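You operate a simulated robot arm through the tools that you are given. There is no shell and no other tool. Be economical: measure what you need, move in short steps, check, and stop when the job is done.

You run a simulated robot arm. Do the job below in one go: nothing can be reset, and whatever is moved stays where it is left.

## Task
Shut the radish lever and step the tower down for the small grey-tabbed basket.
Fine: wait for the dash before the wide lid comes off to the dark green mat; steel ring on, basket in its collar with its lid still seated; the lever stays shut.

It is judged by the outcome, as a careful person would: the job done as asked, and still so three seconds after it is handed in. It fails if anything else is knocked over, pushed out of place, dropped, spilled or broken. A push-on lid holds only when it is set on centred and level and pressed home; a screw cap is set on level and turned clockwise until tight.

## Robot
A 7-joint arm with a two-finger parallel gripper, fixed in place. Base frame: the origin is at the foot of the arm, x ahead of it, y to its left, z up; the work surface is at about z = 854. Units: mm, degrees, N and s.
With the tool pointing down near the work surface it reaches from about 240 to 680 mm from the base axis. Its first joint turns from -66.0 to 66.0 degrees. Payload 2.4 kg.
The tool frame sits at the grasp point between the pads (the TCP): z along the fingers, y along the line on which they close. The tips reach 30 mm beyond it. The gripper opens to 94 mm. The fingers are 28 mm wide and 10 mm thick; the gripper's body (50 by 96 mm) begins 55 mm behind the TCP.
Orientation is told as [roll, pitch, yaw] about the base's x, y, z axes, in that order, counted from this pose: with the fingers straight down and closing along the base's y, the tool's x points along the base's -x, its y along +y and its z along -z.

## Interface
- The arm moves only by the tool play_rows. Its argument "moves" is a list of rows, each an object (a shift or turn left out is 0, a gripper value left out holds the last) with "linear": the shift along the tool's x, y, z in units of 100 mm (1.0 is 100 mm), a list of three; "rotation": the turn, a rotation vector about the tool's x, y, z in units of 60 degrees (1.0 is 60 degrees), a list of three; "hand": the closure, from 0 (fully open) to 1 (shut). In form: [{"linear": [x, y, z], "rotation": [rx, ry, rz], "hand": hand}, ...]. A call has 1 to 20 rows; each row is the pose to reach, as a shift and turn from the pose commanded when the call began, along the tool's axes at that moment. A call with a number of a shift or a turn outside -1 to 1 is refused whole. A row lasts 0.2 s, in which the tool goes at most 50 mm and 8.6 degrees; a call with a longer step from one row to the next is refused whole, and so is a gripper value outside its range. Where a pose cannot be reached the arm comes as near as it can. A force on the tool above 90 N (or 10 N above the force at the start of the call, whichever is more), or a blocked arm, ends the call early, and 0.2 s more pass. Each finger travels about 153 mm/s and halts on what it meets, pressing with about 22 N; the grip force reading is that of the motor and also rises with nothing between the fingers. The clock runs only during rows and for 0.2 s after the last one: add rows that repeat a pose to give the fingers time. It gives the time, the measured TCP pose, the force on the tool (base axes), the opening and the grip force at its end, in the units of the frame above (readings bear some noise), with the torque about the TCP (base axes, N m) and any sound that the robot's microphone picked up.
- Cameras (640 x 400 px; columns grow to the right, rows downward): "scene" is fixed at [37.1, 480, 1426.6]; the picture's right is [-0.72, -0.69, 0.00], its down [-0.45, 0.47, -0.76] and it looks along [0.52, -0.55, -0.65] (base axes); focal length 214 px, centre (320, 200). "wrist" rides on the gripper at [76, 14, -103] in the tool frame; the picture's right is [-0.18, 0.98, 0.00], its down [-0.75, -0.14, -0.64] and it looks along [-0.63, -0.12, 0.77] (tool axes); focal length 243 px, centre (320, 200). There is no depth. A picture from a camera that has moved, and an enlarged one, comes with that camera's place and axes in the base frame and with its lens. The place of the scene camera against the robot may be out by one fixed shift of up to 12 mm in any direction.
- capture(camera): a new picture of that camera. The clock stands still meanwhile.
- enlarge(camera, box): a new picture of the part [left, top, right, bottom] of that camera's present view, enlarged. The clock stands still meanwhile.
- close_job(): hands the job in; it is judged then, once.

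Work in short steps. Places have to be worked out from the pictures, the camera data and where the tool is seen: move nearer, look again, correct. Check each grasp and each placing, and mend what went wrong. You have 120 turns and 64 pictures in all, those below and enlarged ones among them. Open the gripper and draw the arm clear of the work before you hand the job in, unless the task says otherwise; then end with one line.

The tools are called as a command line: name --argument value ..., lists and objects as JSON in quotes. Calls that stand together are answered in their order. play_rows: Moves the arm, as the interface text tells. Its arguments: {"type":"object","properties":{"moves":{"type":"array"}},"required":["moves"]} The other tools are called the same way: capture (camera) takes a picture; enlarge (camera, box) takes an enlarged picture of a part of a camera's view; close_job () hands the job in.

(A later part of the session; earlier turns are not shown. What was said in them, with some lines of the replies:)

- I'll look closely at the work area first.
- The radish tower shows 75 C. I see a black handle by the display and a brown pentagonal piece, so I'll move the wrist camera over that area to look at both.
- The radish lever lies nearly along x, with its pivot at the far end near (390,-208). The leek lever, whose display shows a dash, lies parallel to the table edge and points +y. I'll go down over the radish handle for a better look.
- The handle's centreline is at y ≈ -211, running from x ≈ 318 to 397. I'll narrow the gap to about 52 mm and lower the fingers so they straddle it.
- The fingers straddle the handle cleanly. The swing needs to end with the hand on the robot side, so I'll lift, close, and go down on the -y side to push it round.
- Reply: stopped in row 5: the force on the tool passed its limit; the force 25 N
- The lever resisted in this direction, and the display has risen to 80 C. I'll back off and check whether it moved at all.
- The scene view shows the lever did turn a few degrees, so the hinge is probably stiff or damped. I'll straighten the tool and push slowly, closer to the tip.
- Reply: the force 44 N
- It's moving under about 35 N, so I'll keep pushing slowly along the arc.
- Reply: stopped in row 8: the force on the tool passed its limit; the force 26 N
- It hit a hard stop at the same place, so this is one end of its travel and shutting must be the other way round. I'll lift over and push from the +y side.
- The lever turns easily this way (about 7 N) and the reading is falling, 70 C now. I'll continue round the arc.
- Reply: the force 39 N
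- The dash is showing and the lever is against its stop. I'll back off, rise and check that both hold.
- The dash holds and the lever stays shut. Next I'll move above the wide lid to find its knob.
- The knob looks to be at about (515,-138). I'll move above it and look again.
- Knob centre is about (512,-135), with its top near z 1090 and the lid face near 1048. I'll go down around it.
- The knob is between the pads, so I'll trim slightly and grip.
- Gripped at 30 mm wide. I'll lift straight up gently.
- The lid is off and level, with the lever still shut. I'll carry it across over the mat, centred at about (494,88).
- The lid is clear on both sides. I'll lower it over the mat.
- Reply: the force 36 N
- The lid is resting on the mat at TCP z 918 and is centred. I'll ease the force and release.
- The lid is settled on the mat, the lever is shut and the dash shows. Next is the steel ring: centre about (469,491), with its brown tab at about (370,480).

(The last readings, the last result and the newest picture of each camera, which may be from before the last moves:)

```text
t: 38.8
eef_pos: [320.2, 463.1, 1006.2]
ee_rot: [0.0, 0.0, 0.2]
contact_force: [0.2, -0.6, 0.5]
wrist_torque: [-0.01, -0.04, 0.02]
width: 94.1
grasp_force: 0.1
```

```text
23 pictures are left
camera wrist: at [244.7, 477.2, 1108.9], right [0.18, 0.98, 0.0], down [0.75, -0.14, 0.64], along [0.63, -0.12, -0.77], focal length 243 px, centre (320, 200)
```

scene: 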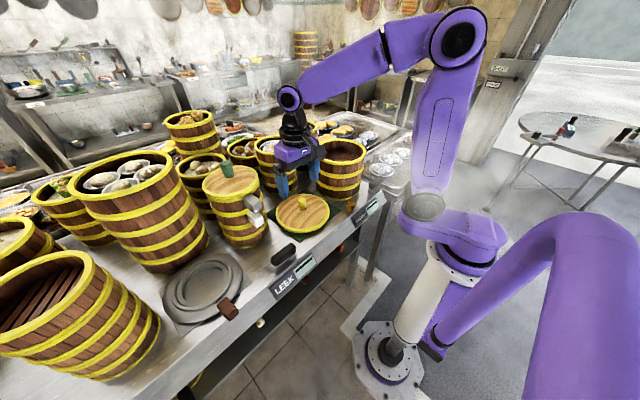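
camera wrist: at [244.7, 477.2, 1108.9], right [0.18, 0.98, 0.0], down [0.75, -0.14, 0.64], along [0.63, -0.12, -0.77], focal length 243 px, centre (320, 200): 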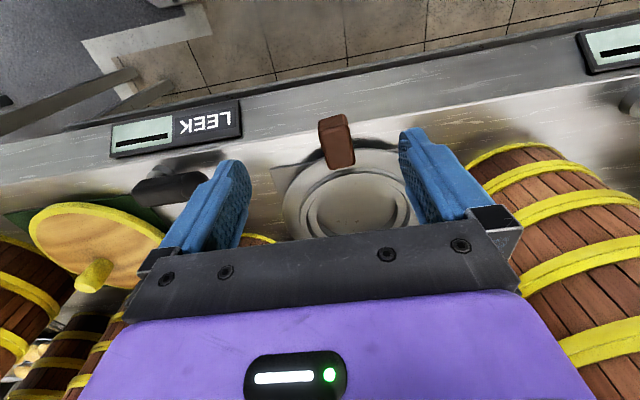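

enlarge --camera "wrist" --box '[260, 95, 430, 240]'

enlarge --camera "scene" --box '[150, 240, 260, 330]'

```text
2.76 times, centred on (345, 168) of wrist
camera zoom: at [244.7, 477.2, 1108.9], right [0.18, 0.98, 0.0], down [0.75, -0.14, 0.64], along [0.63, -0.12, -0.77], focal length 669 px, centre (251, 290)
```

zoom: 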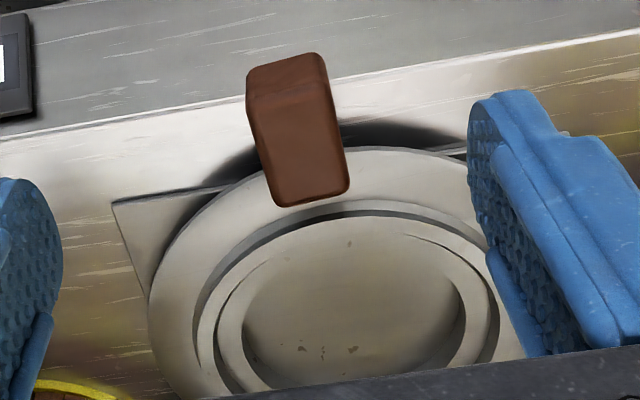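

```text
4.44 times, centred on (205, 285) of scene
camera zoom: at [37.1, 480.0, 1426.6], right [-0.72, -0.69, 0.0], down [-0.45, 0.47, -0.76], along [0.52, -0.55, -0.65], focal length 953 px, centre (831, -178)
```

zoom: 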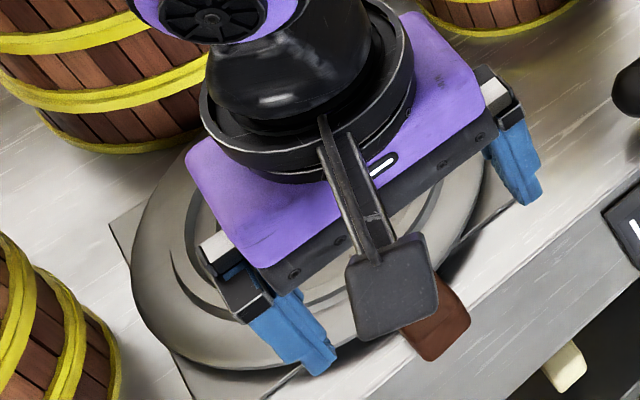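

The tab is a brown block about 28 mm wide, roughly x 338–383 at y ≈ 472, attached to the ring's near rim. I'll straddle its outer part.

play_rows --moves '[{"linear": [-0.2, 0.05, 0.3]}, {"linear": [-0.38, 0.095, 0.65]}, {"linear": [-0.38, 0.095, 0.85]}, {"linear": [-0.38, 0.095, 0.95]}, {"linear": [-0.38, 0.095, 0.95]}]'

enlarge --camera "wrist" --box '[200, 60, 440, 240]'

```text
t: 40.0
eef_pos: [359.9, 473.8, 912.7]
ee_rot: [0.1, -0.1, 0.3]
contact_force: [-0.4, 0.0, 0.1]
wrist_torque: [0.01, -0.01, -0.02]
width: 94.1
grasp_force: 0.1
```

```text
2.22 times, centred on (320, 150) of wrist
camera zoom: at [284.2, 487.3, 1015.0], right [0.18, 0.98, 0.0], down [0.75, -0.14, 0.64], along [0.63, -0.12, -0.77], focal length 539 px, centre (320, 311)
```

zoom: 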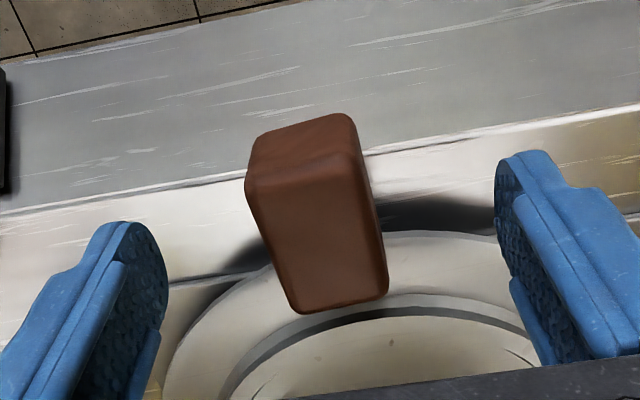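

play_rows --moves '[{"linear": [0.0, -0.015, 0.1]}, {"linear": [0.0, -0.015, 0.18]}, {"linear": [0.0, -0.015, 0.18], "hand": 0.5}, {"linear": [0.0, -0.015, 0.18], "hand": 1.0}, {"linear": [0.0, -0.015, 0.18], "hand": 1.0}, {"linear": [0.0, -0.015, 0.18], "hand": 1.0}]'

capture --camera "wrist"

```text
t: 41.4
eef_pos: [359.6, 473.1, 894.4]
ee_rot: [-0.1, -0.1, 0.2]
contact_force: [1.0, -0.2, -0.1]
wrist_torque: [0.04, -0.15, -0.01]
width: 34.2
grasp_force: 22.2
```

```text
19 pictures are left
camera wrist: at [284.4, 486.1, 996.7], right [0.18, 0.98, 0.0], down [0.75, -0.14, 0.64], along [0.63, -0.12, -0.77], focal length 243 px, centre (320, 200)
```

wrist: 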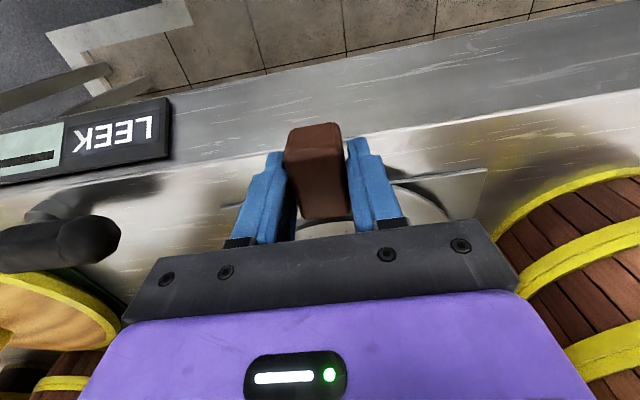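

Gripped. I'll lift gently and watch for droop.

play_rows --moves '[{"linear": [0, 0, -0.03]}, {"linear": [0, 0, -0.08]}, {"linear": [0, 0, -0.2]}, {"linear": [0, 0, -0.4]}, {"linear": [0, 0, -0.7]}, {"linear": [0, 0, -0.7]}]'

enlarge --camera "scene" --box '[130, 190, 290, 330]'

```text
t: 42.8
eef_pos: [359.0, 471.6, 963.7]
ee_rot: [-0.1, 0.0, 0.2]
contact_force: [0.1, -0.2, -2.7]
wrist_torque: [-0.01, 0.32, -0.03]
width: 34.2
grasp_force: 21.6
```

```text
2.86 times, centred on (210, 260) of scene
camera zoom: at [37.1, 480.0, 1426.6], right [-0.72, -0.69, 0.0], down [-0.45, 0.47, -0.76], along [0.52, -0.55, -0.65], focal length 613 px, centre (634, 29)
```

zoom: 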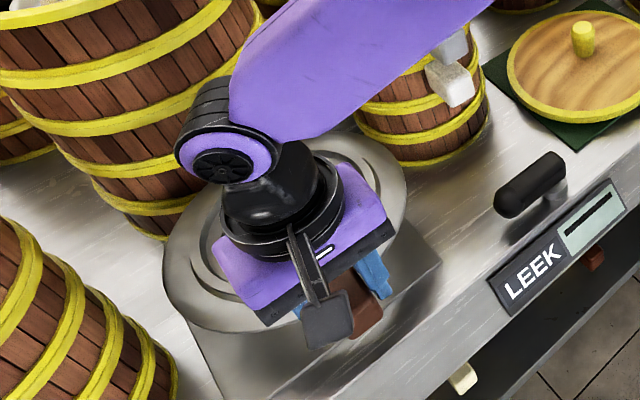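

The ring is held: 2.7 N load, with a moment arm of about 118 mm to its centre. I'll raise it well above everything and start carrying it across.

play_rows --moves '[{"linear": [0.03, 0, -0.25]}, {"linear": [0.08, 0, -0.5]}, {"linear": [0.12, 0, -0.75]}, {"linear": [0.15, 0, -1.0]}]'

play_rows --moves '[{"linear": [0.03, 0, -0.3]}, {"linear": [0.08, -0.1, -0.6]}, {"linear": [0.12, -0.3, -0.9]}, {"linear": [0.15, -0.55, -1.0]}, {"linear": [0.15, -0.8, -1.0]}, {"linear": [0.15, -1.0, -1.0]}]'

play_rows --moves '[{"linear": [0, -0.25, 0]}, {"linear": [0, -0.5, 0]}, {"linear": [0, -0.75, 0]}, {"linear": [0, -1.0, 0]}]'

play_rows --moves '[{"linear": [0, -0.25, 0]}, {"linear": [0, -0.5, 0]}, {"linear": [0, -0.75, 0]}, {"linear": [0, -1.0, 0]}]'

play_rows --moves '[{"linear": [-0.05, -0.25, 0]}, {"linear": [-0.15, -0.5, 0]}, {"linear": [-0.25, -0.75, 0]}, {"linear": [-0.35, -1.0, 0]}]'

```text
t: 43.8
eef_pos: [344.6, 474.4, 1061.5]
ee_rot: [-0.1, -0.2, 0.2]
contact_force: [0.6, -0.6, -2.1]
wrist_torque: [0.0, 0.31, -0.01]
width: 34.3
grasp_force: 22.2
```

```text
t: 45.2
eef_pos: [330.8, 370.8, 1160.2]
ee_rot: [-0.1, 0.0, 0.1]
contact_force: [0.0, 0.2, -2.6]
wrist_torque: [-0.01, 0.34, 0.0]
width: 34.6
grasp_force: 21.7
```

```text
t: 46.2
eef_pos: [329.7, 272.2, 1161.8]
ee_rot: [0.0, 0.0, 0.2]
contact_force: [-0.3, -0.1, -2.7]
wrist_torque: [-0.01, 0.33, 0.0]
width: 34.3
grasp_force: 22.2
```

```text
t: 47.2
eef_pos: [332.7, 173.0, 1162.1]
ee_rot: [-0.2, -0.1, 0.2]
contact_force: [0.8, -0.5, -2.8]
wrist_torque: [0.0, 0.32, 0.02]
width: 34.1
grasp_force: 21.6
```

```text
t: 48.2
eef_pos: [365.1, 74.5, 1163.1]
ee_rot: [0.1, -0.1, 0.3]
contact_force: [0.0, 0.6, -3.7]
wrist_torque: [0.0, 0.29, 0.05]
width: 34.2
grasp_force: 21.2
```

play_rows --moves '[{"linear": [-0.08, -0.25, 0]}, {"linear": [-0.16, -0.5, 0]}, {"linear": [-0.24, -0.75, 0]}, {"linear": [-0.34, -1.0, 0]}]'

play_rows --moves '[{"linear": [0, -0.3, 0]}, {"linear": [0, -0.6, 0]}, {"linear": [0, -0.85, 0]}, {"linear": [0, -1.0, 0]}, {"linear": [0, -1.0, 0]}]'

play_rows --moves '[{"linear": [0, -0.17, 0.2]}, {"linear": [0, -0.17, 0.45]}, {"linear": [0, -0.17, 0.6]}, {"linear": [0, -0.17, 0.6]}]'

enlarge --camera "scene" --box '[280, 80, 400, 220]'

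capture --camera "wrist"

```text
t: 49.2
eef_pos: [400.8, -30.3, 1161.2]
ee_rot: [-0.1, -0.2, 0.2]
contact_force: [0.5, -0.5, -2.5]
wrist_torque: [0.01, 0.32, -0.02]
width: 34.7
grasp_force: 21.9
```

```text
t: 50.4
eef_pos: [398.4, -127.5, 1161.7]
ee_rot: [-0.1, -0.2, 0.2]
contact_force: [-0.6, -0.5, -3.3]
wrist_torque: [-0.02, 0.31, -0.01]
width: 34.1
grasp_force: 22.2
```

```text
t: 51.4
eef_pos: [401.0, -143.9, 1103.4]
ee_rot: [0.0, -0.1, 0.2]
contact_force: [-0.9, 0.6, -3.3]
wrist_torque: [0.01, 0.33, -0.01]
width: 34.5
grasp_force: 22.1
```

```text
2.86 times, centred on (340, 150) of scene
camera zoom: at [37.2, 479.9, 1426.6], right [-0.72, -0.69, 0.0], down [-0.45, 0.47, -0.76], along [0.52, -0.55, -0.65], focal length 613 px, centre (263, 343)
```

zoom: 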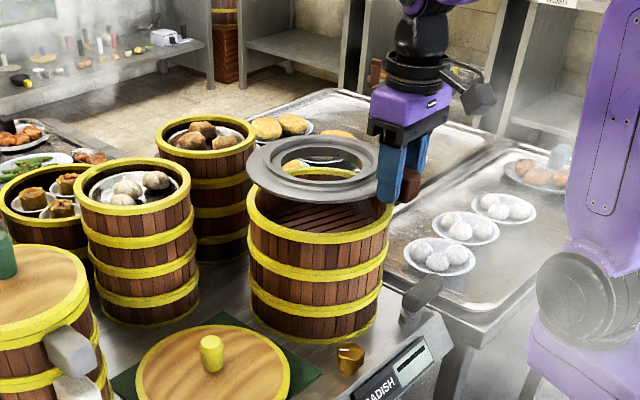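

```text
16 pictures are left
camera wrist: at [325.2, -129.3, 1205.8], right [0.18, 0.98, 0.0], down [0.75, -0.14, 0.64], along [0.63, -0.12, -0.77], focal length 243 px, centre (320, 200)
```

wrist: 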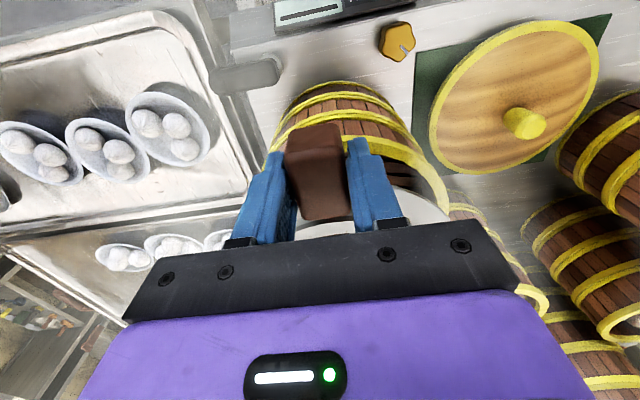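

The ring hangs level over the open tower. I'll take a close-up to compare the ring's edge with the tower's rim.

enlarge --camera "scene" --box '[310, 118, 374, 168]'

```text
8.00 times, centred on (342, 143) of scene
camera zoom: at [37.2, 479.9, 1426.6], right [-0.72, -0.69, 0.0], down [-0.45, 0.47, -0.76], along [0.52, -0.55, -0.65], focal length 1716 px, centre (144, 656)
```

zoom: 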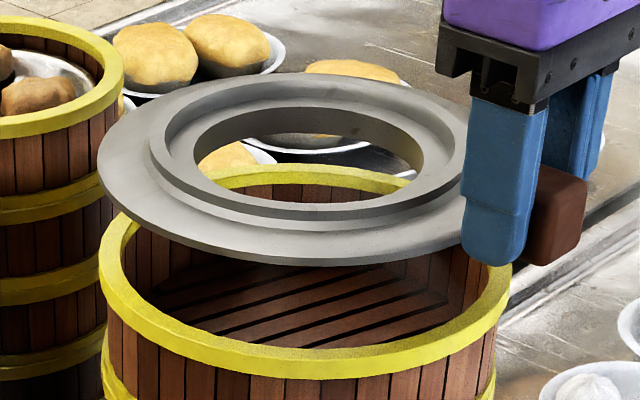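

By the concentric collar circles, ring and rim line up across the view, with maybe 3 mm of error along it. I'll trim and lower until just above the rim.

play_rows --moves '[{"linear": [0.02, 0.02, 0.1]}, {"linear": [0.02, 0.02, 0.22]}, {"linear": [0.02, 0.02, 0.3]}, {"linear": [0.02, 0.02, 0.32]}, {"linear": [0.02, 0.02, 0.32]}]'

enlarge --camera "scene" --box '[310, 118, 374, 168]'

```text
t: 52.6
eef_pos: [399.0, -140.7, 1072.7]
ee_rot: [-0.1, -0.2, 0.2]
contact_force: [0.1, 0.6, -3.1]
wrist_torque: [-0.02, 0.3, 0.0]
width: 34.4
grasp_force: 22.2
```

```text
8.00 times, centred on (342, 143) of scene
camera zoom: at [37.2, 479.9, 1426.6], right [-0.72, -0.69, 0.0], down [-0.45, 0.47, -0.76], along [0.52, -0.55, -0.65], focal length 1716 px, centre (144, 656)
```

zoom: 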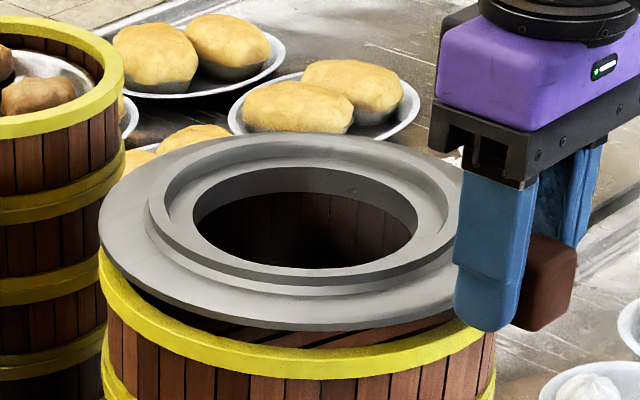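

play_rows --moves '[{"linear": [0, 0, 0.05]}, {"linear": [0, 0, 0.08]}, {"linear": [0, 0, 0.1]}, {"linear": [0, 0, 0.12]}, {"linear": [0, 0, 0.13]}, {"linear": [0, 0, 0.13]}]'

enlarge --camera "scene" --box '[310, 118, 374, 168]'

```text
t: 54.0
eef_pos: [400.9, -142.8, 1058.4]
ee_rot: [-0.1, -0.1, 0.2]
contact_force: [-0.5, 5.0, 12.8]
wrist_torque: [-0.12, -0.26, 0.2]
width: 34.4
grasp_force: 22.3
```

```text
8.00 times, centred on (342, 143) of scene
camera zoom: at [36.9, 480.1, 1426.5], right [-0.72, -0.69, 0.0], down [-0.45, 0.47, -0.76], along [0.52, -0.55, -0.65], focal length 1716 px, centre (144, 656)
```

zoom: 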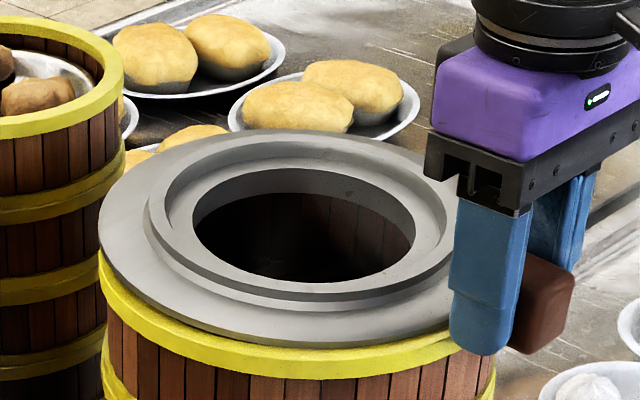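

It touched early (16 N). The torque puts the contact on the near rim, around x ≈ 437, so the ring needs to go a little farther from the robot. I'll ease the pressure and slide it outward in small steps.

play_rows --moves '[{"linear": [0, 0, -0.02]}, {"linear": [-0.015, -0.005, -0.02]}, {"linear": [-0.03, -0.01, -0.02]}, {"linear": [-0.03, -0.01, -0.02]}]'

play_rows --moves '[{"linear": [-0.015, -0.005, 0.01]}, {"linear": [-0.03, -0.01, 0.02]}, {"linear": [-0.03, -0.01, 0.02]}]'

```text
t: 55.0
eef_pos: [400.1, -144.2, 1060.5]
ee_rot: [0.0, 0.1, 0.2]
contact_force: [-6.5, 4.5, -0.6]
wrist_torque: [-0.16, 0.31, 0.25]
width: 34.5
grasp_force: 21.8
```

```text
t: 55.8
eef_pos: [400.9, -143.4, 1058.9]
ee_rot: [0.0, 0.4, 0.3]
contact_force: [-30.8, 5.4, 17.0]
wrist_torque: [-0.03, 0.36, 0.97]
width: 34.4
grasp_force: 22.0
```

The forces fit the near edge already resting on the rim, with the ring pitched up at the far side in my grip. I'll back off the push and tip the tool to lay the far side down.

play_rows --moves '[{"linear": [0.02, 0.0, -0.01]}, {"linear": [0.035, 0.0, -0.03]}, {"linear": [0.035, 0.0, -0.03], "rotation": [0, 0.04, 0]}, {"linear": [0.035, 0.0, -0.03], "rotation": [0, 0.08, 0]}, {"linear": [0.035, 0.0, -0.03], "rotation": [0, 0.08, 0]}]'

enlarge --camera "scene" --box '[310, 118, 374, 168]'

```text
t: 57.0
eef_pos: [403.4, -143.2, 1062.0]
ee_rot: [-0.1, 4.5, 0.2]
contact_force: [2.7, -1.2, 1.9]
wrist_torque: [-0.15, -0.63, 0.11]
width: 34.1
grasp_force: 22.3
```

```text
8.00 times, centred on (342, 143) of scene
camera zoom: at [37.1, 480.0, 1426.6], right [-0.72, -0.69, 0.0], down [-0.45, 0.47, -0.76], along [0.52, -0.55, -0.65], focal length 1716 px, centre (144, 656)
```

zoom: 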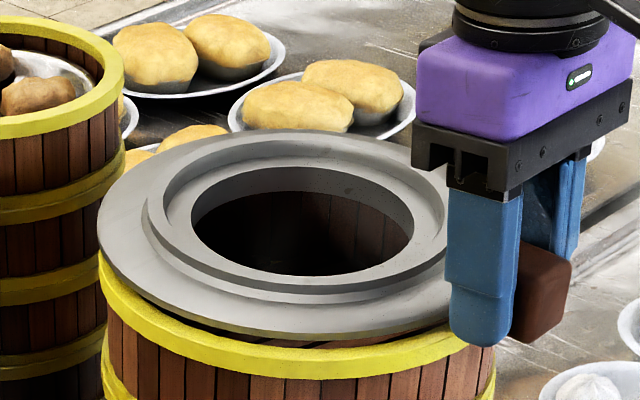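

Torque now shows contact only at the far rim (about x 603, y -167), so the ring sits too far out. I'll lift slightly, shift it about (-6,+2), level it, and lower again.

play_rows --moves '[{"linear": [0.0, 0.0, -0.06]}, {"linear": [0.065, 0.02, -0.06], "rotation": [0, 0.03, 0]}, {"linear": [0.065, 0.02, -0.06], "rotation": [0, 0.06, 0]}, {"linear": [0.065, 0.02, -0.06], "rotation": [0, 0.06, 0]}]'

play_rows --moves '[{"linear": [0, 0, 0.03]}, {"linear": [0, 0, 0.06]}, {"linear": [0, 0, 0.06]}]'

```text
t: 58.0
eef_pos: [397.6, -140.7, 1069.0]
ee_rot: [0.0, 8.2, 0.2]
contact_force: [-0.7, 2.7, 1.6]
wrist_torque: [-0.19, -0.44, 0.19]
width: 34.1
grasp_force: 22.2
```

```text
t: 58.8
eef_pos: [395.7, -140.8, 1063.3]
ee_rot: [0.0, 8.2, 0.2]
contact_force: [-0.7, 6.9, 4.3]
wrist_torque: [-0.06, -0.6, 0.39]
width: 34.2
grasp_force: 21.9
```

A steady sideways force pushes toward +y, so I'll follow it with a small +y shift.

play_rows --moves '[{"linear": [0.0, 0.015, -0.01]}, {"linear": [0.0, 0.03, -0.01]}, {"linear": [0.0, 0.04, -0.01]}, {"linear": [0.0, 0.04, 0.02]}, {"linear": [0.0, 0.04, 0.02]}]'

enlarge --camera "scene" --box '[310, 118, 374, 168]'

```text
t: 60.0
eef_pos: [395.6, -139.6, 1061.3]
ee_rot: [0.0, 8.2, 0.3]
contact_force: [0.0, -0.4, 0.3]
wrist_torque: [0.03, -0.63, -0.12]
width: 34.4
grasp_force: 21.9
```

```text
8.00 times, centred on (342, 143) of scene
camera zoom: at [37.1, 479.9, 1426.6], right [-0.72, -0.69, 0.0], down [-0.45, 0.47, -0.76], along [0.52, -0.55, -0.65], focal length 1716 px, centre (144, 656)
```

zoom: 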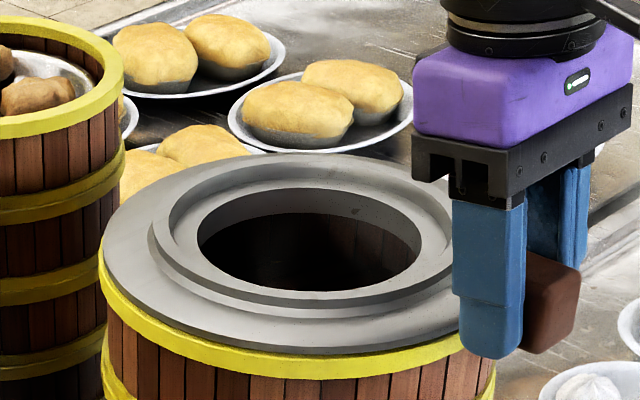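

The ring dropped into place and now sits flush all round, with near-zero forces. I'll release and lift away.

play_rows --moves '[{"linear": [0, 0, 0], "hand": 0.5}, {"linear": [0, 0, 0], "hand": 0.4}, {"linear": [0, 0, 0], "hand": 0.3}, {"linear": [0, 0, -0.3]}, {"linear": [0, 0, -0.6], "rotation": [0, -0.06, 0]}, {"linear": [0.1, 0, -0.95], "rotation": [0, -0.137, 0]}, {"linear": [0.1, 0, -0.95], "rotation": [0, -0.137, 0]}]'

capture --camera "wrist"

```text
t: 61.6
eef_pos: [398.1, -139.5, 1157.6]
ee_rot: [0.0, 0.0, 0.2]
contact_force: [-0.2, 0.1, -0.1]
wrist_torque: [0.02, 0.03, -0.01]
width: 65.8
grasp_force: 0.0
```

```text
10 pictures are left
camera wrist: at [322.0, -125.9, 1260.6], right [0.18, 0.98, 0.0], down [0.75, -0.14, 0.64], along [0.63, -0.12, -0.77], focal length 243 px, centre (320, 200)
```

wrist: 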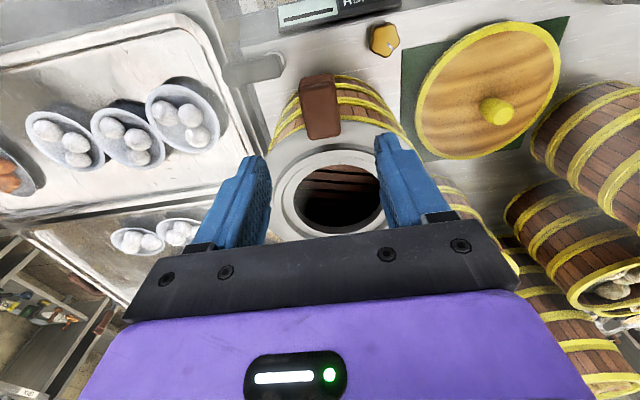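

The ring is on with its collar in the centre. Next I'll go to the small basket, where I estimate the stacked grey tabs at about (473,289), z ≈ 1030 on the lid and ≈ 985 on the basket.

play_rows --moves '[{"linear": [0, 0.3, 0], "hand": 0}, {"linear": [0, 0.65, 0]}, {"linear": [0, 1.0, 0]}]'

play_rows --moves '[{"linear": [0, 0.35, 0]}, {"linear": [0, 0.7, 0]}, {"linear": [0, 1.0, 0]}]'

play_rows --moves '[{"linear": [0, 0.35, 0]}, {"linear": [-0.1, 0.7, 0]}, {"linear": [-0.1, 1.0, 0]}]'

play_rows --moves '[{"linear": [-0.1, 0.35, 0], "rotation": [0, 0, -0.06]}, {"linear": [-0.2, 0.7, 0.1], "rotation": [0, 0, -0.13]}, {"linear": [-0.2, 1.0, 0.35], "rotation": [0, 0, -0.13]}, {"linear": [-0.2, 1.0, 0.35], "rotation": [0, 0, -0.13]}]'

capture --camera "wrist"

```text
t: 62.4
eef_pos: [397.4, -36.7, 1156.7]
ee_rot: [-0.1, 0.1, 0.2]
contact_force: [0.2, 0.5, 0.1]
wrist_torque: [0.01, 0.01, -0.03]
width: 94.0
grasp_force: 0.1
```

```text
t: 63.2
eef_pos: [397.6, 62.5, 1155.0]
ee_rot: [-0.2, 0.2, 0.1]
contact_force: [0.1, 0.1, 0.5]
wrist_torque: [-0.03, -0.04, -0.06]
width: 93.9
grasp_force: 0.1
```

```text
t: 64.0
eef_pos: [405.4, 160.9, 1154.9]
ee_rot: [0.0, 0.2, 0.3]
contact_force: [-0.1, -0.6, 1.2]
wrist_torque: [-0.01, 0.0, -0.02]
width: 94.3
grasp_force: 0.1
```

```text
t: 65.0
eef_pos: [426.3, 262.1, 1120.1]
ee_rot: [0.0, 0.0, 8.0]
contact_force: [0.6, 0.5, -0.3]
wrist_torque: [-0.02, 0.0, -0.03]
width: 93.9
grasp_force: 0.0
```

```text
9 pictures are left
camera wrist: at [349.7, 265.7, 1223.6], right [0.05, 1.0, 0.0], down [0.77, -0.03, 0.64], along [0.64, -0.03, -0.77], focal length 243 px, centre (320, 200)
```

wrist: 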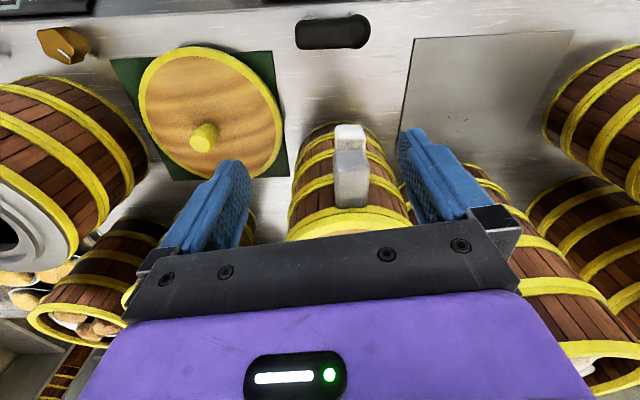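

The tabs point straight toward -x at y ≈ 288.5, spanning x ≈ 460–487, so no yaw is needed. I'll square up above them and go partway down.

play_rows --moves '[{"linear": [-0.25, 0.1, 0], "rotation": [0, 0, 0.065]}, {"linear": [-0.492, 0.198, 0], "rotation": [0, 0, 0.131]}, {"linear": [-0.492, 0.198, 0.25], "rotation": [0, 0, 0.131]}, {"linear": [-0.492, 0.198, 0.45], "rotation": [0, 0, 0.131]}, {"linear": [-0.492, 0.198, 0.45], "rotation": [0, 0, 0.131]}]'

capture --camera "wrist"

```text
t: 66.2
eef_pos: [472.7, 288.2, 1074.6]
ee_rot: [0.0, 0.1, 0.2]
contact_force: [-0.5, 0.8, 0.1]
wrist_torque: [-0.01, 0.02, 0.04]
width: 93.9
grasp_force: 0.1
```

```text
8 pictures are left
camera wrist: at [398.3, 303.1, 1177.1], right [0.18, 0.98, 0.0], down [0.75, -0.14, 0.64], along [0.63, -0.12, -0.77], focal length 243 px, centre (320, 200)
```

wrist: 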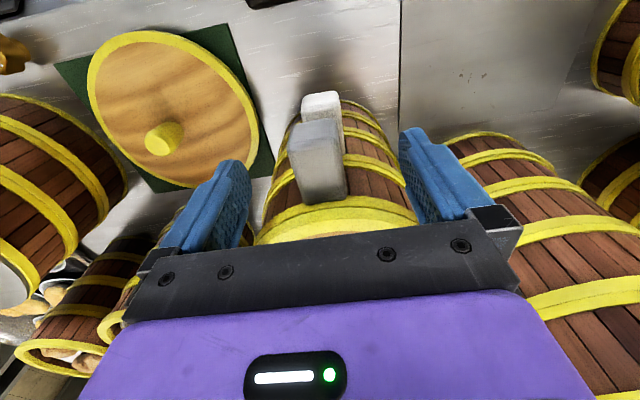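

Alignment in y is good. I'll shift 7 mm toward the robot so the fingers clear the basket wall, then lower beside both tabs.

play_rows --moves '[{"linear": [0.07, 0.0, 0.0], "hand": 0.3}, {"linear": [0.07, 0.0, 0.25], "hand": 0.3}, {"linear": [0.07, 0.0, 0.5], "hand": 0.3}, {"linear": [0.07, 0.0, 0.68], "hand": 0.3}, {"linear": [0.07, 0.0, 0.68], "hand": 0.3}]'

enlarge --camera "scene" --box '[195, 140, 305, 250]'

```text
t: 67.4
eef_pos: [467.9, 290.5, 1014.6]
ee_rot: [0.6, -1.2, 0.2]
contact_force: [-14.0, -7.5, 68.5]
wrist_torque: [0.98, -3.86, -0.27]
width: 65.7
grasp_force: 0.1
```

```text
3.64 times, centred on (250, 195) of scene
camera zoom: at [35.5, 479.0, 1427.0], right [-0.72, -0.69, 0.0], down [-0.45, 0.47, -0.76], along [0.52, -0.55, -0.65], focal length 780 px, centre (574, 218)
```

zoom: 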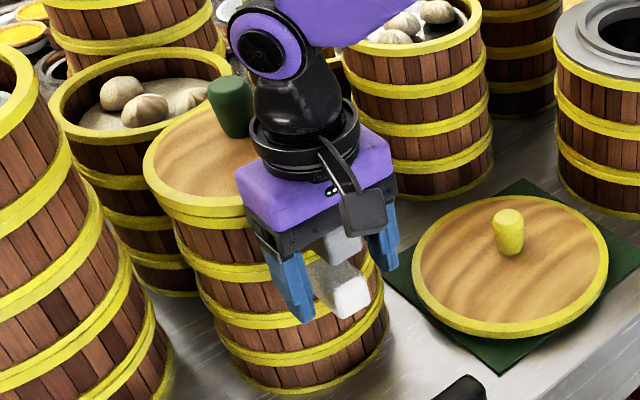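

The palm met the lid edge (68 N upward) at TCP z ≈ 1014, so I'll rise until it unloads.

play_rows --moves '[{"linear": [0.0, 0.0, -0.03]}, {"linear": [0.03, 0.0, -0.06], "rotation": [0, 0, 0]}, {"linear": [0.03, 0.0, -0.06]}]'

```text
t: 68.2
eef_pos: [465.1, 289.7, 1015.8]
ee_rot: [0.3, -0.6, 0.2]
contact_force: [2.6, 6.3, 36.9]
wrist_torque: [-0.19, -1.44, 0.26]
width: 65.7
grasp_force: 0.0
```

play_rows --moves '[{"linear": [0.0, 0.0, -0.03]}, {"linear": [0.0, 0.0, -0.06]}, {"linear": [0.0, 0.0, -0.07]}, {"linear": [0.0, 0.0, -0.07]}]'

enlarge --camera "scene" --box '[215, 150, 285, 230]'

```text
t: 69.2
eef_pos: [462.4, 288.1, 1018.8]
ee_rot: [-0.2, 0.3, 0.1]
contact_force: [-0.4, 0.0, -0.5]
wrist_torque: [-0.01, -0.02, 0.02]
width: 65.8
grasp_force: 0.1
```

```text
5.00 times, centred on (250, 190) of scene
camera zoom: at [37.1, 480.0, 1426.6], right [-0.72, -0.69, 0.0], down [-0.45, 0.47, -0.76], along [0.52, -0.55, -0.65], focal length 1072 px, centre (670, 250)
```

zoom: 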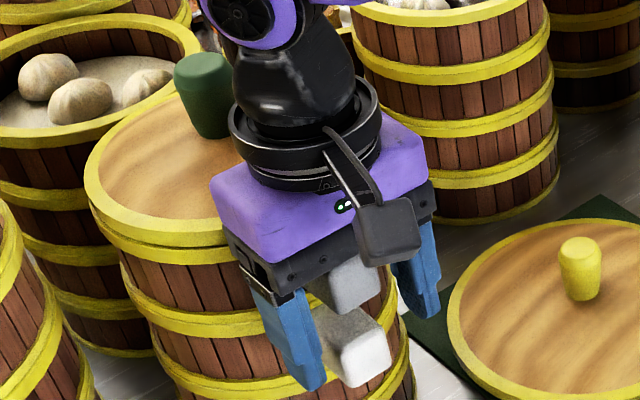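

Unloaded at z ≈ 1019 with the fingers spanning both tabs. I'll close on them.

play_rows --moves '[{"linear": [0.0, 0.0, 0.0], "hand": 0.6}, {"linear": [0.0, 0.0, 0.0], "hand": 1.0}, {"linear": [0.0, 0.0, 0.0], "hand": 1.0}, {"linear": [0.0, 0.0, 0.0], "hand": 1.0}]'

play_rows --moves '[{"linear": [0.0, 0.0, -0.02]}, {"linear": [0.0, 0.0, -0.05]}, {"linear": [0.0, 0.0, -0.1]}, {"linear": [0.0, 0.0, -0.15]}, {"linear": [0.0, 0.0, -0.15]}]'

capture --camera "scene"

```text
t: 70.2
eef_pos: [462.5, 286.9, 1019.5]
ee_rot: [-0.1, 0.0, 0.2]
contact_force: [-1.2, 1.2, -1.2]
wrist_torque: [0.05, 0.19, 0.05]
width: 33.9
grasp_force: 21.7
```

```text
t: 71.4
eef_pos: [463.8, 288.7, 1034.7]
ee_rot: [-0.1, 0.0, 0.2]
contact_force: [0.1, 0.5, -3.0]
wrist_torque: [-0.04, 0.25, 0.03]
width: 34.2
grasp_force: 22.0
```

```text
5 pictures are left
```

scene: 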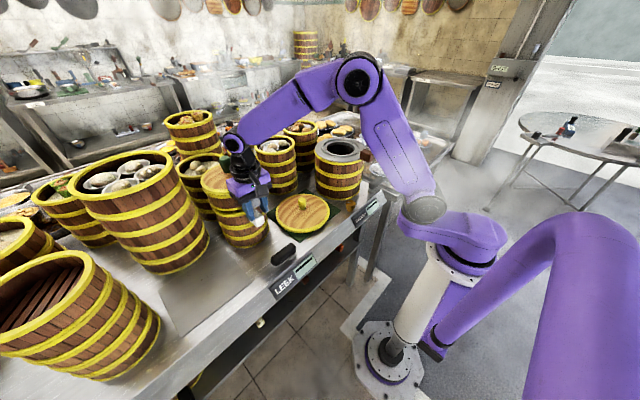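

Load is 3 N with a moment arm of about 83 mm. I'll lift higher and check that the whole basket came along with its lid.

play_rows --moves '[{"linear": [0.0, 0.0, -0.2]}, {"linear": [0.0, 0.0, -0.45]}, {"linear": [0.0, 0.0, -0.7]}, {"linear": [0.0, 0.0, -0.7]}]'

enlarge --camera "scene" --box '[190, 110, 300, 250]'

```text
t: 72.4
eef_pos: [462.3, 289.1, 1105.3]
ee_rot: [-0.1, 0.1, 0.2]
contact_force: [0.0, -0.3, -3.2]
wrist_torque: [0.04, 0.28, 0.0]
width: 33.9
grasp_force: 22.6
```

```text
2.86 times, centred on (245, 180) of scene
camera zoom: at [37.2, 480.0, 1426.6], right [-0.72, -0.69, 0.0], down [-0.45, 0.47, -0.76], along [0.52, -0.55, -0.65], focal length 613 px, centre (534, 257)
```

zoom: 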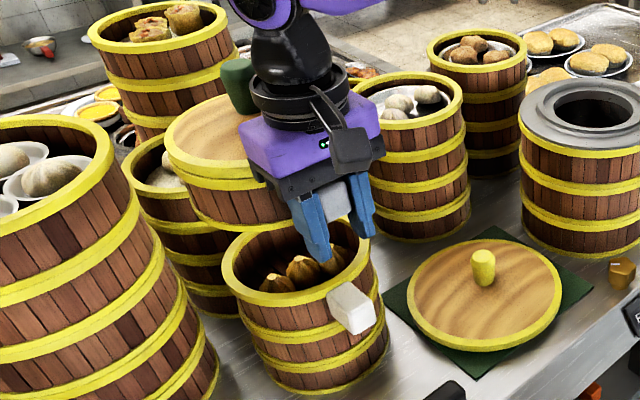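

Important: what came up is the upper, grey-tabbed basket with its lid on. The white-tabbed basket below is a separate one and stayed put. My fingertips now hang below the basket's base and would hit the ring, so I'll set it straight back down and regrip higher.

play_rows --moves '[{"linear": [0, 0, 0.3]}, {"linear": [0, 0, 0.6]}, {"linear": [0, 0, 0.75]}, {"linear": [0, 0, 0.8]}, {"linear": [0, 0, 0.83]}, {"linear": [0, 0, 0.85]}, {"linear": [0, 0, 0.855]}, {"linear": [0, 0, 0.855]}]'

```text
t: 74.2
eef_pos: [462.5, 288.6, 1019.3]
ee_rot: [-0.1, 0.1, 0.1]
contact_force: [-1.8, 0.8, 5.4]
wrist_torque: [-0.03, -0.17, 0.02]
width: 33.8
grasp_force: 21.9
```

It's seated again. I'll open, rise 26 mm and regrip.

play_rows --moves '[{"linear": [0, 0, 0], "hand": 0.5}, {"linear": [0, 0, 0], "hand": 0.4}, {"linear": [0, 0, -0.13], "hand": 0.4}, {"linear": [0, 0, -0.26], "hand": 0.4}, {"linear": [0, 0, -0.26], "hand": 0.7}, {"linear": [0, 0, -0.26], "hand": 1.0}, {"linear": [0, 0, -0.26], "hand": 1.0}, {"linear": [0, 0, -0.26], "hand": 1.0}]'

play_rows --moves '[{"linear": [0, 0, -0.03]}, {"linear": [0, 0, -0.1]}, {"linear": [0, 0, -0.3]}, {"linear": [0, 0, -0.6]}, {"linear": [0, 0, -0.95]}, {"linear": [0, 0, -0.95]}]'

enlarge --camera "scene" --box '[190, 100, 290, 220]'

```text
t: 76.0
eef_pos: [462.8, 288.3, 1043.0]
ee_rot: [0.0, 0.0, 0.3]
contact_force: [-0.1, -0.4, -0.2]
wrist_torque: [0.01, 0.06, 0.0]
width: 34.2
grasp_force: 22.3
```

```text
t: 77.4
eef_pos: [462.5, 290.0, 1141.2]
ee_rot: [-0.1, 0.0, 0.2]
contact_force: [-0.3, 0.3, -3.2]
wrist_torque: [-0.02, 0.32, 0.0]
width: 34.0
grasp_force: 22.1
```

```text
3.33 times, centred on (240, 160) of scene
camera zoom: at [37.2, 480.0, 1426.6], right [-0.72, -0.69, 0.0], down [-0.45, 0.47, -0.76], along [0.52, -0.55, -0.65], focal length 715 px, centre (587, 333)
```

zoom: 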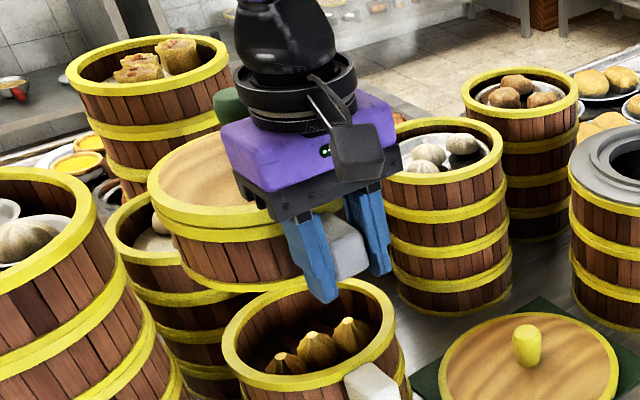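

The grey-tabbed basket is held higher now with its lid seated. I'll carry it over the tower, well above everything.

play_rows --moves '[{"linear": [0.1, -0.2, 0]}, {"linear": [0.2, -0.45, 0]}, {"linear": [0.3, -0.7, 0]}, {"linear": [0.4, -1.0, 0]}]'

play_rows --moves '[{"linear": [0.0, -0.25, 0]}, {"linear": [0.0, -0.5, 0]}, {"linear": [0.0, -0.75, 0]}, {"linear": [0.0, -1.0, 0]}]'

play_rows --moves '[{"linear": [0.0, -0.25, 0]}, {"linear": [0.0, -0.5, 0]}, {"linear": [0.0, -0.75, 0]}, {"linear": [0.0, -1.0, 0]}]'

play_rows --moves '[{"linear": [0.0, -0.25, 0]}, {"linear": [0.0, -0.5, 0]}, {"linear": [0.0, -0.75, 0]}, {"linear": [0.0, -0.95, 0]}, {"linear": [0.0, -0.95, 0]}]'

play_rows --moves '[{"linear": [0.01, -0.15, 0], "rotation": [0, 0, -0.1]}, {"linear": [0.03, -0.3, 0], "rotation": [0, 0, -0.2]}, {"linear": [0.05, -0.5, 0], "rotation": [0, 0, -0.3]}, {"linear": [0.06, -0.7, 0], "rotation": [0, 0, -0.4]}, {"linear": [0.07, -0.9, 0], "rotation": [0, 0, -0.5]}, {"linear": [0.07, -0.9, 0], "rotation": [0, 0, -0.5]}]'

```text
t: 78.4
eef_pos: [419.9, 190.1, 1140.6]
ee_rot: [0.1, 0.2, 0.1]
contact_force: [-1.1, -0.4, -3.2]
wrist_torque: [0.01, 0.3, -0.03]
width: 34.1
grasp_force: 22.1
```

```text
t: 79.4
eef_pos: [422.4, 88.5, 1139.6]
ee_rot: [-0.1, 0.2, 0.1]
contact_force: [0.1, 0.3, -2.6]
wrist_torque: [0.02, 0.29, -0.01]
width: 33.9
grasp_force: 22.0
```

```text
t: 80.4
eef_pos: [421.8, -13.0, 1140.6]
ee_rot: [-0.1, 0.0, 0.2]
contact_force: [0.4, 0.1, -3.5]
wrist_torque: [0.03, 0.29, 0.01]
width: 33.9
grasp_force: 21.8
```

```text
t: 81.6
eef_pos: [422.9, -109.1, 1141.2]
ee_rot: [0.0, 0.1, 0.2]
contact_force: [-1.1, 0.2, -2.4]
wrist_torque: [0.01, 0.32, -0.01]
width: 34.0
grasp_force: 21.9
```

```text
t: 83.0
eef_pos: [416.9, -195.1, 1140.4]
ee_rot: [0.0, 0.1, 30.2]
contact_force: [-0.1, 0.0, -3.0]
wrist_torque: [-0.18, 0.28, -0.01]
width: 34.1
grasp_force: 21.5
```

play_rows --moves '[{"linear": [0, 0, 0.2]}, {"linear": [0, 0, 0.36]}, {"linear": [0, 0, 0.42]}, {"linear": [0, 0, 0.42]}]'

enlarge --camera "scene" --box '[302, 106, 374, 168]'

```text
t: 84.0
eef_pos: [416.3, -196.3, 1096.6]
ee_rot: [0.0, 0.1, 30.3]
contact_force: [-0.6, 0.3, -3.4]
wrist_torque: [-0.17, 0.26, -0.02]
width: 33.6
grasp_force: 22.3
```

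```text
6.45 times, centred on (338, 137) of scene
camera zoom: at [37.2, 479.9, 1426.6], right [-0.72, -0.69, 0.0], down [-0.45, 0.47, -0.76], along [0.52, -0.55, -0.65], focal length 1384 px, centre (204, 606)
```

zoom: 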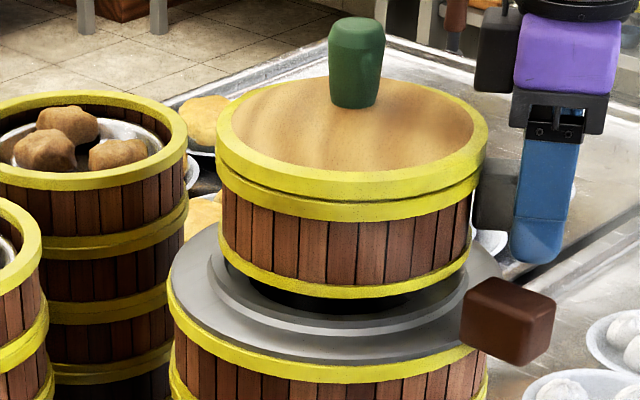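

The basket hangs level above the ring, about 4 mm too far right in the view and otherwise aligned. I'll shift it and lower slowly, watching the force.

play_rows --moves '[{"linear": [-0.039, 0.01, 0.05]}, {"linear": [-0.039, 0.01, 0.1]}, {"linear": [-0.039, 0.01, 0.14]}, {"linear": [-0.039, 0.01, 0.16]}, {"linear": [-0.039, 0.01, 0.16]}]'

play_rows --moves '[{"linear": [0, 0, 0.02]}, {"linear": [0, 0, 0.035]}, {"linear": [0, 0, 0.05]}, {"linear": [0, 0, 0.05]}]'

```text
t: 85.2
eef_pos: [421.3, -195.2, 1081.8]
ee_rot: [-0.1, 0.0, 30.2]
contact_force: [0.0, -0.2, 1.4]
wrist_torque: [0.37, -0.58, 0.0]
width: 33.9
grasp_force: 21.9
```

```text
t: 86.2
eef_pos: [420.6, -194.3, 1078.6]
ee_rot: [-0.1, 0.1, 30.2]
contact_force: [0.0, -3.6, 16.4]
wrist_torque: [0.19, -0.28, -0.08]
width: 34.2
grasp_force: 22.2
```

Contact came at the far side first, then near. I'll unload a few millimetres and look.

play_rows --moves '[{"linear": [0, 0, -0.02]}, {"linear": [0, 0, -0.04]}, {"linear": [0, 0, -0.04]}]'

enlarge --camera "scene" --box '[310, 118, 374, 168]'

```text
t: 87.0
eef_pos: [420.7, -193.9, 1080.5]
ee_rot: [0.1, 0.1, 30.2]
contact_force: [-0.5, 0.0, -1.8]
wrist_torque: [-0.16, 0.24, -0.02]
width: 33.9
grasp_force: 22.1
```

```text
8.00 times, centred on (342, 143) of scene
camera zoom: at [37.1, 479.9, 1426.6], right [-0.72, -0.69, 0.0], down [-0.45, 0.47, -0.76], along [0.52, -0.55, -0.65], focal length 1716 px, centre (144, 656)
```

zoom: 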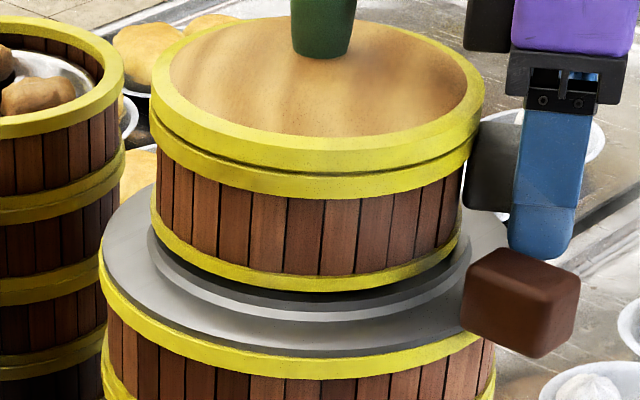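

The basket's base sits slightly left (outward) relative to the collar, which matches the far-side contact. I'll shift back about 2.5 mm and lower gently.

play_rows --moves '[{"linear": [0, 0, -0.03]}, {"linear": [0.025, 0.01, -0.03]}, {"linear": [0.025, 0.01, 0.0]}, {"linear": [0.025, 0.01, 0.02]}, {"linear": [0.025, 0.01, 0.02]}]'

play_rows --moves '[{"linear": [0, 0, 0.01]}, {"linear": [0, 0, 0.02]}, {"linear": [0, 0, 0.02]}]'

```text
t: 88.2
eef_pos: [418.1, -194.8, 1080.1]
ee_rot: [0.0, 0.1, 30.1]
contact_force: [0.6, -0.6, -3.1]
wrist_torque: [-0.14, 0.26, 0.03]
width: 33.8
grasp_force: 22.5
```

```text
t: 89.0
eef_pos: [418.1, -192.4, 1078.2]
ee_rot: [0.0, 0.1, 30.2]
contact_force: [0.6, -0.4, -2.7]
wrist_torque: [-0.17, 0.29, 0.01]
width: 33.4
grasp_force: 22.2
```

No contact yet at a height where it touched before, so it's entering the collar. I'll continue down.

play_rows --moves '[{"linear": [0, 0, 0.012]}, {"linear": [0, 0, 0.024]}, {"linear": [0, 0, 0.03]}, {"linear": [0, 0, 0.03]}]'

play_rows --moves '[{"linear": [0, 0, 0.01]}, {"linear": [0, 0, 0.02]}, {"linear": [0, 0, 0.03]}, {"linear": [0, 0, 0.03]}]'

```text
t: 90.0
eef_pos: [417.3, -194.2, 1075.8]
ee_rot: [-0.2, 0.0, 30.1]
contact_force: [-0.5, -0.3, 15.5]
wrist_torque: [0.24, -0.28, 0.02]
width: 33.9
grasp_force: 22.6
```

```text
t: 91.0
eef_pos: [417.0, -194.4, 1070.5]
ee_rot: [0.0, 0.2, 30.1]
contact_force: [-3.6, -1.8, 16.0]
wrist_torque: [0.17, -0.23, 0.02]
width: 33.9
grasp_force: 21.9
```

It went about 5 mm lower than the rim contact and now rests firmly, with the pads sliding on the tab. I'll release with a small opening and back away.

play_rows --moves '[{"linear": [0, 0, -0.01]}, {"linear": [0, 0, -0.01], "hand": 0.55}, {"linear": [0, 0, -0.01], "hand": 0.5}, {"linear": [0, 0, -0.01], "hand": 0.48}, {"linear": [0.1, 0, -0.15], "hand": 0.48}, {"linear": [0.3, 0, -0.4], "hand": 0.48}, {"linear": [0.5, 0, -0.75], "hand": 0.48}, {"linear": [0.6, 0, -1.0], "hand": 0.48}]'

enlarge --camera "scene" --box '[300, 105, 390, 215]'

```text
t: 92.8
eef_pos: [365.4, -227.8, 1171.2]
ee_rot: [0.1, 0.1, 30.2]
contact_force: [-0.8, 0.2, -0.6]
wrist_torque: [-0.01, 0.02, 0.01]
width: 49.1
grasp_force: 0.0
```

```text
3.64 times, centred on (345, 160) of scene
camera zoom: at [37.1, 480.0, 1426.6], right [-0.72, -0.69, 0.0], down [-0.45, 0.47, -0.76], along [0.52, -0.55, -0.65], focal length 780 px, centre (229, 346)
```

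zoom: 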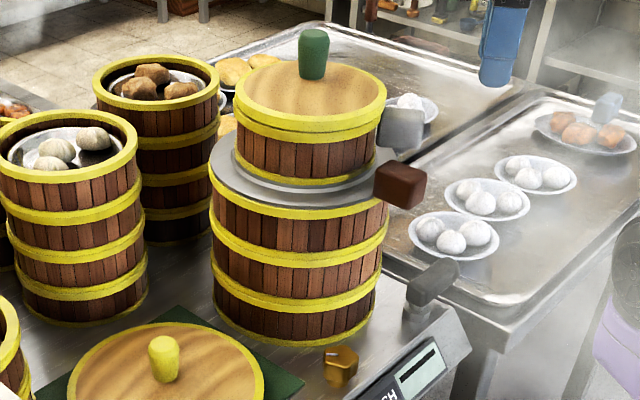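

The final view shows the basket level in the collar with its lid on, the ring flush, the lid on the mat, the lever shut and the dash lit. I'll open fully and draw the arm clear.

play_rows --moves '[{"linear": [0.1, 0, -0.3], "hand": 0.0}, {"linear": [0.2, 0, -0.6], "hand": 0.0}, {"linear": [0.2, 0, -0.9], "hand": 0.0}, {"linear": [0.2, 0, -0.9], "hand": 0.0}]'

```text
t: 93.8
eef_pos: [349.4, -237.7, 1263.6]
ee_rot: [-0.1, 0.1, 30.3]
contact_force: [-0.7, -0.3, 0.0]
wrist_torque: [0.0, 0.0, 0.0]
width: 94.1
grasp_force: 0.0
```

close_job

```text
The job is handed in.
```

The radish lever is shut and its display reads the dash; the wide lid, taken off after the dash came up, is on the dark green mat. The steel ring is on the tower and the grey-tabbed basket sits in its collar with its lid seated, judging by the last picture.
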